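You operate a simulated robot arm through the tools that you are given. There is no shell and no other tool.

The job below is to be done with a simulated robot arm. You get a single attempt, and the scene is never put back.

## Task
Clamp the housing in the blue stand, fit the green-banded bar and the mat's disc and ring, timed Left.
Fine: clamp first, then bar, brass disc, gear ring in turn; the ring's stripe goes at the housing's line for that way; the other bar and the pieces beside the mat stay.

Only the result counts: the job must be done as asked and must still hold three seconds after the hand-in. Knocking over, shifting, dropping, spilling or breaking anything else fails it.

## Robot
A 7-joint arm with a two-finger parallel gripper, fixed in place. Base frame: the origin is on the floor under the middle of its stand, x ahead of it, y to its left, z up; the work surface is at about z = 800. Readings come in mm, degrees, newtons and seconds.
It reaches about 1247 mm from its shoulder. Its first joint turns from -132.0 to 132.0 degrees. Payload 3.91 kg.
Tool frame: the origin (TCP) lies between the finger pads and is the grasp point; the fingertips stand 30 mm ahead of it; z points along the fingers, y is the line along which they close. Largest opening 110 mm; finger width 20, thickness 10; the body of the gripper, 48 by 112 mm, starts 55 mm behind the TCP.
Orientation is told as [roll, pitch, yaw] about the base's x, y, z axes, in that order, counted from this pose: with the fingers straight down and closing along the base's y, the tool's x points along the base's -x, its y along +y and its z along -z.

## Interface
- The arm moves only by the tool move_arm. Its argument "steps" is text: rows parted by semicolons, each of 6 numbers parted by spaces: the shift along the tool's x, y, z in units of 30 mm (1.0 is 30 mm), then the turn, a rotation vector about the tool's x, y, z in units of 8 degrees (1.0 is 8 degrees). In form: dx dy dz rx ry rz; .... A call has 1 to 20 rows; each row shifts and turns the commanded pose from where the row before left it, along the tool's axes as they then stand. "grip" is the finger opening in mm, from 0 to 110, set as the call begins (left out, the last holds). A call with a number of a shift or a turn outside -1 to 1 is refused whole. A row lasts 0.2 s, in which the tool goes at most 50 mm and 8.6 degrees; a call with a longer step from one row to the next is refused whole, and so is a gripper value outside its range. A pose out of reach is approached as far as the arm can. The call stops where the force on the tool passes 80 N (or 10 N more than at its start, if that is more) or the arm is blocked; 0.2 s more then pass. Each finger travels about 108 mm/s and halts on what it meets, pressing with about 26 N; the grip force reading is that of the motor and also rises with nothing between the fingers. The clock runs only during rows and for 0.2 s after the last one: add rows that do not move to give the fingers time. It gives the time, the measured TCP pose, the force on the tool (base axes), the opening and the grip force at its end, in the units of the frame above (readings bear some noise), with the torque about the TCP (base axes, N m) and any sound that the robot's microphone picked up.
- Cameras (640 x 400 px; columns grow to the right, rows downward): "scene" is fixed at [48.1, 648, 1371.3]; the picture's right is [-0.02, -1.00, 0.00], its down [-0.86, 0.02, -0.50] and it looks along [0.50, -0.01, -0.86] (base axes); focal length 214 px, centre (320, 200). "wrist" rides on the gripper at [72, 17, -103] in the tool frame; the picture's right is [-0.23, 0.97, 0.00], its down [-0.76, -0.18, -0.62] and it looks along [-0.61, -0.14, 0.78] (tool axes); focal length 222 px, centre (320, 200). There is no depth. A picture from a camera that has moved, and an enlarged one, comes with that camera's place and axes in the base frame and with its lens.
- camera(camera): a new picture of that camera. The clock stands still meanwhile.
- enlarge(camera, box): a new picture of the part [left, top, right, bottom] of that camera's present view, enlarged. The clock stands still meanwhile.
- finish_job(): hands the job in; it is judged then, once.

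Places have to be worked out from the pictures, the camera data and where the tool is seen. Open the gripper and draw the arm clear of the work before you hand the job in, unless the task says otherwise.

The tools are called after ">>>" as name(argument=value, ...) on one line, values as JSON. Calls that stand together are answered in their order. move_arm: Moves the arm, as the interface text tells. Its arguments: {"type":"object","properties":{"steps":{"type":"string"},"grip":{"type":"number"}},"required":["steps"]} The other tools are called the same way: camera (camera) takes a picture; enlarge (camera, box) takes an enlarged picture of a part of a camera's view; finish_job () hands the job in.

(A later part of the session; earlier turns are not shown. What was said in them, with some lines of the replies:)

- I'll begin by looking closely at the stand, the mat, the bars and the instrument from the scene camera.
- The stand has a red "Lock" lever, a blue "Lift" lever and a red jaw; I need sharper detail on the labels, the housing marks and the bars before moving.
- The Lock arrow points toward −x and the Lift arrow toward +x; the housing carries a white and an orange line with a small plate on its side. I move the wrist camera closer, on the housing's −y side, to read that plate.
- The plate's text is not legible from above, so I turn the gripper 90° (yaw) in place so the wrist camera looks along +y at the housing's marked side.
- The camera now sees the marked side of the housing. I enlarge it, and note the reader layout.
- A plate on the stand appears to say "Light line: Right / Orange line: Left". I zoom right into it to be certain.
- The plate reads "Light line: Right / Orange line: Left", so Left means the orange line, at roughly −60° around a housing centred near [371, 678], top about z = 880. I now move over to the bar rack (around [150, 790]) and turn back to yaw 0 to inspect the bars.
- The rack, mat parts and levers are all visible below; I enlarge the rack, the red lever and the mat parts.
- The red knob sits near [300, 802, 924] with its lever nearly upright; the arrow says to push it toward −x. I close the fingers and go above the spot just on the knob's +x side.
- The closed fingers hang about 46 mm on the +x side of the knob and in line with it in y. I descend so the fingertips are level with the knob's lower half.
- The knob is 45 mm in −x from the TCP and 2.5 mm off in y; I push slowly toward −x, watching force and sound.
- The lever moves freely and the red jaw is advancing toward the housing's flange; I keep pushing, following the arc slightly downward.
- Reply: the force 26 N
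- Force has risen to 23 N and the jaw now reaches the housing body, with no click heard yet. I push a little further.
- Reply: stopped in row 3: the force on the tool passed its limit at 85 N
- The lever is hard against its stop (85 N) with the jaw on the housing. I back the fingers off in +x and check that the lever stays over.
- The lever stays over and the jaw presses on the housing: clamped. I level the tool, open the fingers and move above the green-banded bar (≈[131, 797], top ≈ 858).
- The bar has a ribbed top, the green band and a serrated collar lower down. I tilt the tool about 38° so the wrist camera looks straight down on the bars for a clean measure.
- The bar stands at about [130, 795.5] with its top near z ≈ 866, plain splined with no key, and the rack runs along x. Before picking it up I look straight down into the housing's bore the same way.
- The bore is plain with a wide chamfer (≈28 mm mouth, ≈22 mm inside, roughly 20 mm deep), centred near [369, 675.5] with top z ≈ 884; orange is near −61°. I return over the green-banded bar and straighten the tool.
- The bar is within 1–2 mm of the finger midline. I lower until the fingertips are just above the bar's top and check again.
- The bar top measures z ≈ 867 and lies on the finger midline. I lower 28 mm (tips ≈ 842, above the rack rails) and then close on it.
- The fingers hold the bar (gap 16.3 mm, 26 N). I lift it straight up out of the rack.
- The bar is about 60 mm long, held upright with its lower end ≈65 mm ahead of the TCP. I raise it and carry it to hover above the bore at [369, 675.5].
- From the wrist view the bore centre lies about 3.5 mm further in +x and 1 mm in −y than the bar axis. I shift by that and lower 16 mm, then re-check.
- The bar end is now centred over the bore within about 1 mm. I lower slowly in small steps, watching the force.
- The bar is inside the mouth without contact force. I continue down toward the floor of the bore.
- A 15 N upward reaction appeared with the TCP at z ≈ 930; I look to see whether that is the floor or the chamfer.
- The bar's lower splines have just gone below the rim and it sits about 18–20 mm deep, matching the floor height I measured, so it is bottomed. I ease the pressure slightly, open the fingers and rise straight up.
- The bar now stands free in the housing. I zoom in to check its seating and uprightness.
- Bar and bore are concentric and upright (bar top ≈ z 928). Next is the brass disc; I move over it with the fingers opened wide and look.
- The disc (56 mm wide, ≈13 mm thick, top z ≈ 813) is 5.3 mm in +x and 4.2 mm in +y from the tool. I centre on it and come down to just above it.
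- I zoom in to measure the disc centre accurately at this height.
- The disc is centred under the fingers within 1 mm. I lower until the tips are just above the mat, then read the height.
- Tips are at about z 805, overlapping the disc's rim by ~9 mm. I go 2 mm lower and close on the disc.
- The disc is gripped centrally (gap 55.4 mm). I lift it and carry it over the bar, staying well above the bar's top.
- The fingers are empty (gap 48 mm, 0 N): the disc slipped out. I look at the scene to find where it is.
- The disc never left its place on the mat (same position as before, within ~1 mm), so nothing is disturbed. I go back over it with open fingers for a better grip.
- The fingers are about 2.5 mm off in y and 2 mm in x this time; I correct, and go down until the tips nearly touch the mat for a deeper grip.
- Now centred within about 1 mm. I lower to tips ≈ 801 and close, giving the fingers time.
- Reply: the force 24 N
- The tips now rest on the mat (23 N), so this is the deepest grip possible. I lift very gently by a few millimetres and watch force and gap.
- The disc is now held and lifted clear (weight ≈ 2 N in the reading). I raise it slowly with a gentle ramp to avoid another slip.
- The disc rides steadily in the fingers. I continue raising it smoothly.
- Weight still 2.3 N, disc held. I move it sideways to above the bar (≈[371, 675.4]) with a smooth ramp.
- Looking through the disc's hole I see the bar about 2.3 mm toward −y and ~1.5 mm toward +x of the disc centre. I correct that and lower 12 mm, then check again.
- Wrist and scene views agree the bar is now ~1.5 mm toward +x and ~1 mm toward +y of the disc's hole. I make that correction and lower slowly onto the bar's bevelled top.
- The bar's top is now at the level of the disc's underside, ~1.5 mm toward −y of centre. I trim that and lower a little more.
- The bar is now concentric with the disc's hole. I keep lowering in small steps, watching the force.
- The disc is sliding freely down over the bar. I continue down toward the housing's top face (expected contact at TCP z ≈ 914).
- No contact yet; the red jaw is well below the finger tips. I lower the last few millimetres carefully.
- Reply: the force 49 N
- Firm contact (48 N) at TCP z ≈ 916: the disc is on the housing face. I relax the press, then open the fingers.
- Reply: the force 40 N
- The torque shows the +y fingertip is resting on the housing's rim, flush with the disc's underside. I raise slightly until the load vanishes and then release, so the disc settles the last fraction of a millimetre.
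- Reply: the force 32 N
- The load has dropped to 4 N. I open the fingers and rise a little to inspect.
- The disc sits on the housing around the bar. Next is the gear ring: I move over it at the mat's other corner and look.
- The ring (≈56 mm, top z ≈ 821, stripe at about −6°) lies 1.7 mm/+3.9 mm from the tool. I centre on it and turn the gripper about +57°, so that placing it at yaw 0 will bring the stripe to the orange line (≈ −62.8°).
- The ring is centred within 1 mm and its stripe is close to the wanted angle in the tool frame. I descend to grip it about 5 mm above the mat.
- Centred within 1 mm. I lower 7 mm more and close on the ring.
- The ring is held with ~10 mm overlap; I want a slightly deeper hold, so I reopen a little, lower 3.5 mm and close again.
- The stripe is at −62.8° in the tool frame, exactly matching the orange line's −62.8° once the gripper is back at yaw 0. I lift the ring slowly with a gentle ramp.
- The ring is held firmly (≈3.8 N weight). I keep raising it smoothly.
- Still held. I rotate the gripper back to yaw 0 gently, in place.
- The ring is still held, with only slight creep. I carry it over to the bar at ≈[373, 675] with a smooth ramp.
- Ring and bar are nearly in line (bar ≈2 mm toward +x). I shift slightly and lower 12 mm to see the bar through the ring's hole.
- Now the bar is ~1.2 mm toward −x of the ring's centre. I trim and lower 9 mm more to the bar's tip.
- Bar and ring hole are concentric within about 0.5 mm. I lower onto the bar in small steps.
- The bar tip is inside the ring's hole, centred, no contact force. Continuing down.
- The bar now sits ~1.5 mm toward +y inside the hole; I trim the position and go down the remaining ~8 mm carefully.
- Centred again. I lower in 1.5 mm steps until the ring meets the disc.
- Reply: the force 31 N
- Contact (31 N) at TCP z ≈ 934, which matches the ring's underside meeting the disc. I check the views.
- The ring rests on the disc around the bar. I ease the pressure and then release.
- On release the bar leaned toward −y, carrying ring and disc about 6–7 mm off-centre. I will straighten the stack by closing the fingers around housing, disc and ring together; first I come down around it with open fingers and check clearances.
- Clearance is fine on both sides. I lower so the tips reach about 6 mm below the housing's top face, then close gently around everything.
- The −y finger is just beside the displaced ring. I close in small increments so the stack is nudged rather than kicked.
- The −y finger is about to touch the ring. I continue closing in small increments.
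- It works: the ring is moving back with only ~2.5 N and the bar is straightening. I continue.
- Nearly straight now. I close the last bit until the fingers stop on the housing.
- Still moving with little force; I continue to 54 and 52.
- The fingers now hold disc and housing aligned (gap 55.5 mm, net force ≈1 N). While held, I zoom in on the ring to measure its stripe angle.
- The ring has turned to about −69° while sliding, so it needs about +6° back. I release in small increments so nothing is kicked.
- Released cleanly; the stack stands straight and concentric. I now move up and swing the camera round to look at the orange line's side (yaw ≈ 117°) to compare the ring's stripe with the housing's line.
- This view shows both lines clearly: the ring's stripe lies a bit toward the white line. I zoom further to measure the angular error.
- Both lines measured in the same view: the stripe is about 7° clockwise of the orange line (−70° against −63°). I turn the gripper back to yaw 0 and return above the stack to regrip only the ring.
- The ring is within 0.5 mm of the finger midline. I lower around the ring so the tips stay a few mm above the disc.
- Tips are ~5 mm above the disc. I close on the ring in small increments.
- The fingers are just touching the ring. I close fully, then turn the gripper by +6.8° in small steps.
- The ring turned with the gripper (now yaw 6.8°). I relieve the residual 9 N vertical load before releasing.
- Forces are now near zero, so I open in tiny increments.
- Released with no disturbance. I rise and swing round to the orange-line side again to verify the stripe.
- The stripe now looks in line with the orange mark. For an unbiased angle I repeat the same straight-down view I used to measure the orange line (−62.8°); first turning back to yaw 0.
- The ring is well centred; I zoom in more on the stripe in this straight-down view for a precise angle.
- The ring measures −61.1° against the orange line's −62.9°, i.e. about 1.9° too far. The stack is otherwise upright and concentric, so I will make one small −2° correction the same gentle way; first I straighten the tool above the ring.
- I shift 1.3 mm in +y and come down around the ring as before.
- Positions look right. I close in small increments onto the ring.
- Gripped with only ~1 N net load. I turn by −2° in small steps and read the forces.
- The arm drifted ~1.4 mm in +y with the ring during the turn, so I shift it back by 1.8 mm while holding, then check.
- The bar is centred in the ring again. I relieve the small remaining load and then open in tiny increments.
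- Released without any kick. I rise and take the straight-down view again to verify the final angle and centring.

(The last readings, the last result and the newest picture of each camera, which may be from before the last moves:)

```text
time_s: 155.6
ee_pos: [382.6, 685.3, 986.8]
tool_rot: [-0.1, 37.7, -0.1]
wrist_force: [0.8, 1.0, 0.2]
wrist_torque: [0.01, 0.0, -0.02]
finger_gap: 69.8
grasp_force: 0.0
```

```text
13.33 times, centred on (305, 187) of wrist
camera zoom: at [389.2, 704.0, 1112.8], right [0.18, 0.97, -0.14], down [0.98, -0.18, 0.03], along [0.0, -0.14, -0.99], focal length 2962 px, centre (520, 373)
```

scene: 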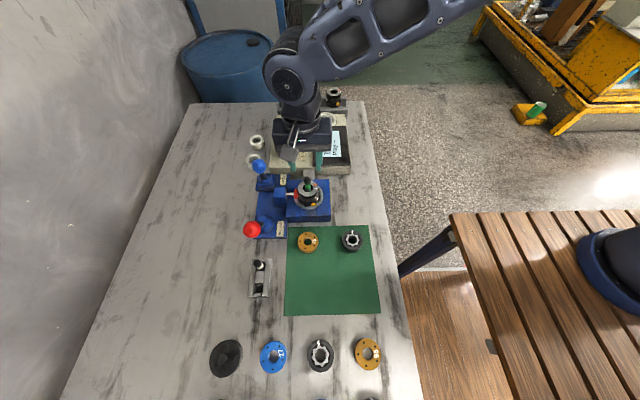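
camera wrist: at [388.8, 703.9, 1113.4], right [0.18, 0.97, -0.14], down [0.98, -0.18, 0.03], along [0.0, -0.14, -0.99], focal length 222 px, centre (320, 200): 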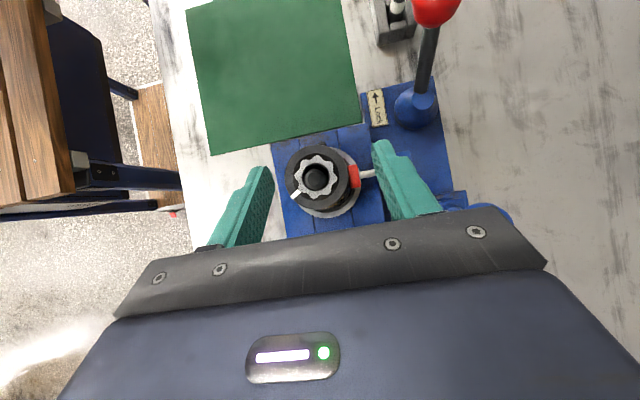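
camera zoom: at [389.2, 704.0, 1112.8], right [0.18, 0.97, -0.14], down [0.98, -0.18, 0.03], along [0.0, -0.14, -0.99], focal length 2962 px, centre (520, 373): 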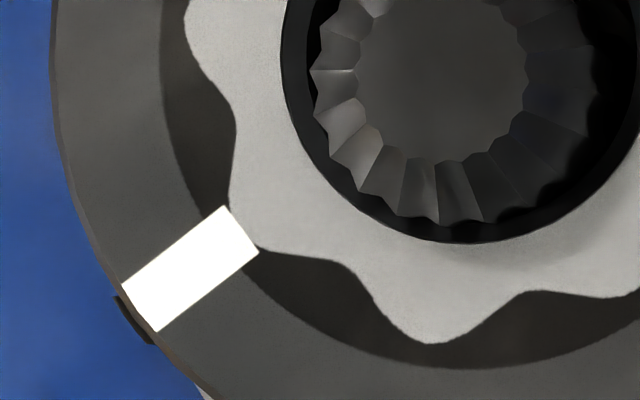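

The stripe is now at −63.7°, within 1° of the orange line (−62.9°), and ring and housing are concentric within ~1.5 mm. I do a last side-on comparison from the orange-line side.

>>> move_arm(steps="0 0 0 0 -0.942 0; 0 0 0 0 -0.942 0; 0 0 0 0 -0.942 0; 0 0 0 0 -0.942 0; 0 0 0 0 -0.942 0; -0.04 -0.8 0 0 0 0; -0.04 -0.8 0 0 0 0; -0.04 -0.8 0 0 0 0; 0 0 0.3 0 0 0", grip=70)

>>> move_arm(steps="0 0 0 0 0 -0.975; 0 0 0 0 0 -0.975; 0 0 0 0 0 -0.975; 0 0 0 0 0 -0.975; 0 0 0 0 0 -0.975; 0 0 0 0 0 -0.975; 0 0 0 0 0 -0.975; 0 0 0 0 0 -0.975; 0 0 0 0 0 -0.975; 0 0 0 0 0 -0.975; 0 0 0 0 0 -0.975; 0 0 0 0 0 -0.975; 0 0 0 0 0 -0.975; 0 0 0 0 0 -0.975; 0 0 0 0 0 -0.975; 0 0 0 0 0 0", grip=70)

>>> enlarge(camera="wrist", box=[285, 145, 365, 210])

>>> camera(camera="wrist")

```text
time_s: 157.6
ee_pos: [388.5, 614.2, 979.2]
tool_rot: [-0.1, -0.1, 0.0]
wrist_force: [-0.7, 0.5, 0.3]
wrist_torque: [0.0, 0.01, -0.02]
finger_gap: 70.2
grasp_force: 0.1
```

```text
time_s: 161.0
ee_pos: [387.6, 613.8, 979.0]
tool_rot: [0.0, 0.1, 117.1]
wrist_force: [-0.1, -0.1, -0.8]
wrist_torque: [0.02, 0.01, -0.03]
finger_gap: 70.0
grasp_force: 0.0
```

```text
6.15 times, centred on (325, 178) of wrist
camera zoom: at [405.5, 542.6, 1082.2], right [-0.97, -0.24, 0.0], down [-0.19, 0.76, 0.62], along [-0.15, 0.6, -0.78], focal length 1367 px, centre (289, 338)
```

zoom: 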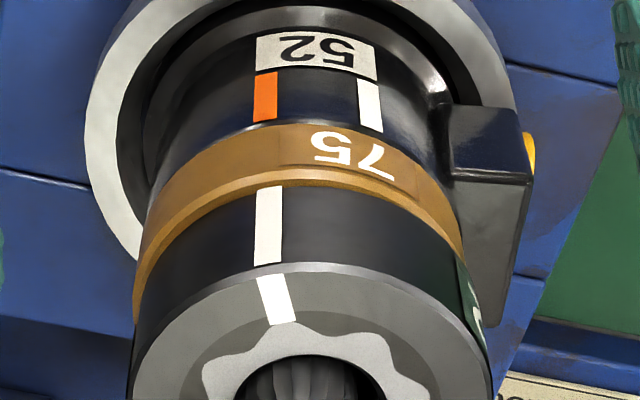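

```text
taken
camera wrist: at [405.5, 542.6, 1082.2], right [-0.97, -0.24, 0.0], down [-0.19, 0.76, 0.62], along [-0.15, 0.6, -0.78], focal length 222 px, centre (320, 200)
```

wrist: 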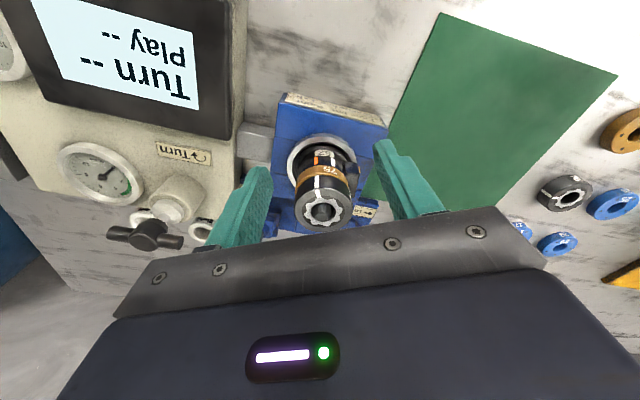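

The orange line and the ring's stripe are now in line, and disc and ring sit flush. I withdraw the arm upward and away, open the gripper fully, and check the whole scene.

>>> move_arm(steps="0 0 -0.6 0 0 0; 0 0 -1 0 0 0; 0 0 -1 0 0 0; 0 0 -1 0 0 0; 0 0 -1 0 0 0; 0 0 -1 0 0 0; 0 0 0 0 0 0.975; 0 0 0 0 0 0.975; 0 0 0 0 0 0.975; 0 0 0 0 0 0.975; 0 0 0 0 0 0.975; 0 0 0 0 0 0.975; 0 0 0 0 0 0.975; 0 0 0 0 0 0.975; 0 0 0 0 0 0.975; 0 0 0 0 0 0.975; 0 0 0 0 0 0.975; 0 0 0 0 0 0.975; 0 0 0 0 0 0.975; 0 0 0 0 0 0.975", grip=70)

>>> move_arm(steps="0 0 0 0 0 0.975; 0.7 -0.6 0 0 0 0; 0.7 -0.6 0 0 0 0; 0.7 -0.6 0 0 0 0; 0 0 0 0 0 0; 0 0 0 0 0 0", grip=110)

>>> camera(camera="scene")

>>> enlarge(camera="scene", box=[240, 150, 340, 245])

>>> camera(camera="wrist")

```text
time_s: 165.2
ee_pos: [387.3, 611.7, 1147.1]
tool_rot: [-0.1, 0.0, 7.7]
wrist_force: [-0.3, -0.1, 1.2]
wrist_torque: [0.01, 0.01, 0.01]
finger_gap: 69.9
grasp_force: 0.0
```

```text
time_s: 166.6
ee_pos: [321.8, 558.3, 1149.1]
tool_rot: [-0.1, 0.0, 0.0]
wrist_force: [-0.3, 0.4, -0.9]
wrist_torque: [-0.04, 0.01, -0.01]
finger_gap: 110.1
grasp_force: 0.1
```

```text
taken
```

scene: 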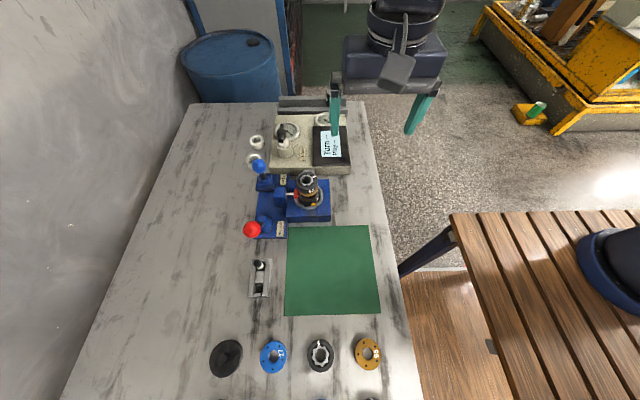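

```text
4.21 times, centred on (290, 198) of scene
camera zoom: at [48.1, 648.0, 1371.3], right [-0.02, -1.0, 0.0], down [-0.86, 0.02, -0.5], along [0.5, -0.01, -0.86], focal length 903 px, centre (446, 210)
```

zoom: 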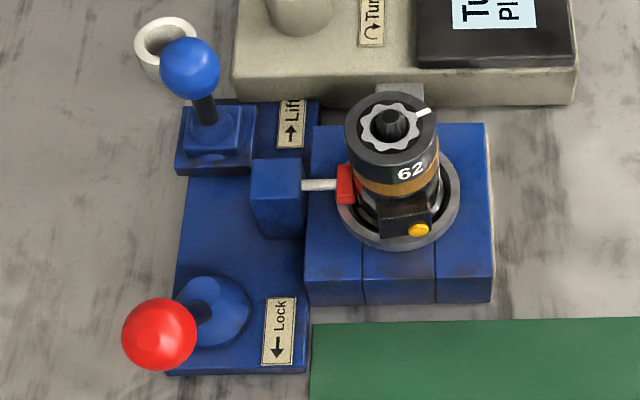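

```text
taken
camera wrist: at [249.9, 577.3, 1251.8], right [0.23, 0.97, 0.0], down [0.76, -0.18, 0.62], along [0.61, -0.14, -0.78], focal length 222 px, centre (320, 200)
```

wrist: 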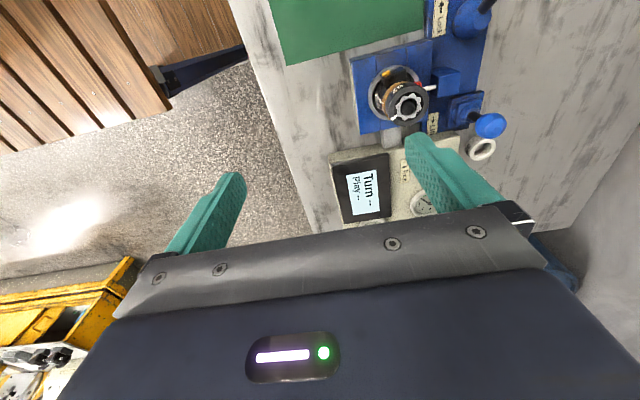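

Final check: the lever is locked with its jaw on the housing, and the bar, disc 75 and ring 62 are stacked with the stripe at the orange (Left) line. The other bar and the side pieces are untouched, and the arm is clear with the gripper open. I hand the job in.

>>> finish_job()

```text
The job is handed in.
```

I've handed the job in. The housing is clamped, the green-banded bar, brass disc (75) and gear ring (62) are fitted in that order, and the ring is timed Left. I don't have the judge's result.

- **Clamp:** The red lever is over at its Lock stop, and the jaw presses on the housing.
- **Bar:** It stands on the floor of the bore, about 20 mm deep.
- **Disc and ring:** Both look flush and sit around the bar. At the last check the ring was about 1.5 mm off the housing's centre.
- **Timing:** The plate on the stand gives orange for Left. I measured the ring's stripe within about 1° of the orange line.

Two things went wrong along the way, and I corrected both:

- **Disc slip:** The disc slipped from the fingers on my first lift. It stayed in place on the mat, and I picked it up again.
- **Stack lean:** When I first let go of the ring, the bar leaned and pushed the ring and disc 6–7 mm off centre. I squeezed the stack straight and re-turned the ring.

In the last pictures the other bar and the pieces beside the mat had not moved, and the arm was clear with the gripper open. The instrument behind the stand still showed "Turn -- / Play --", as at the start. I didn't use it.
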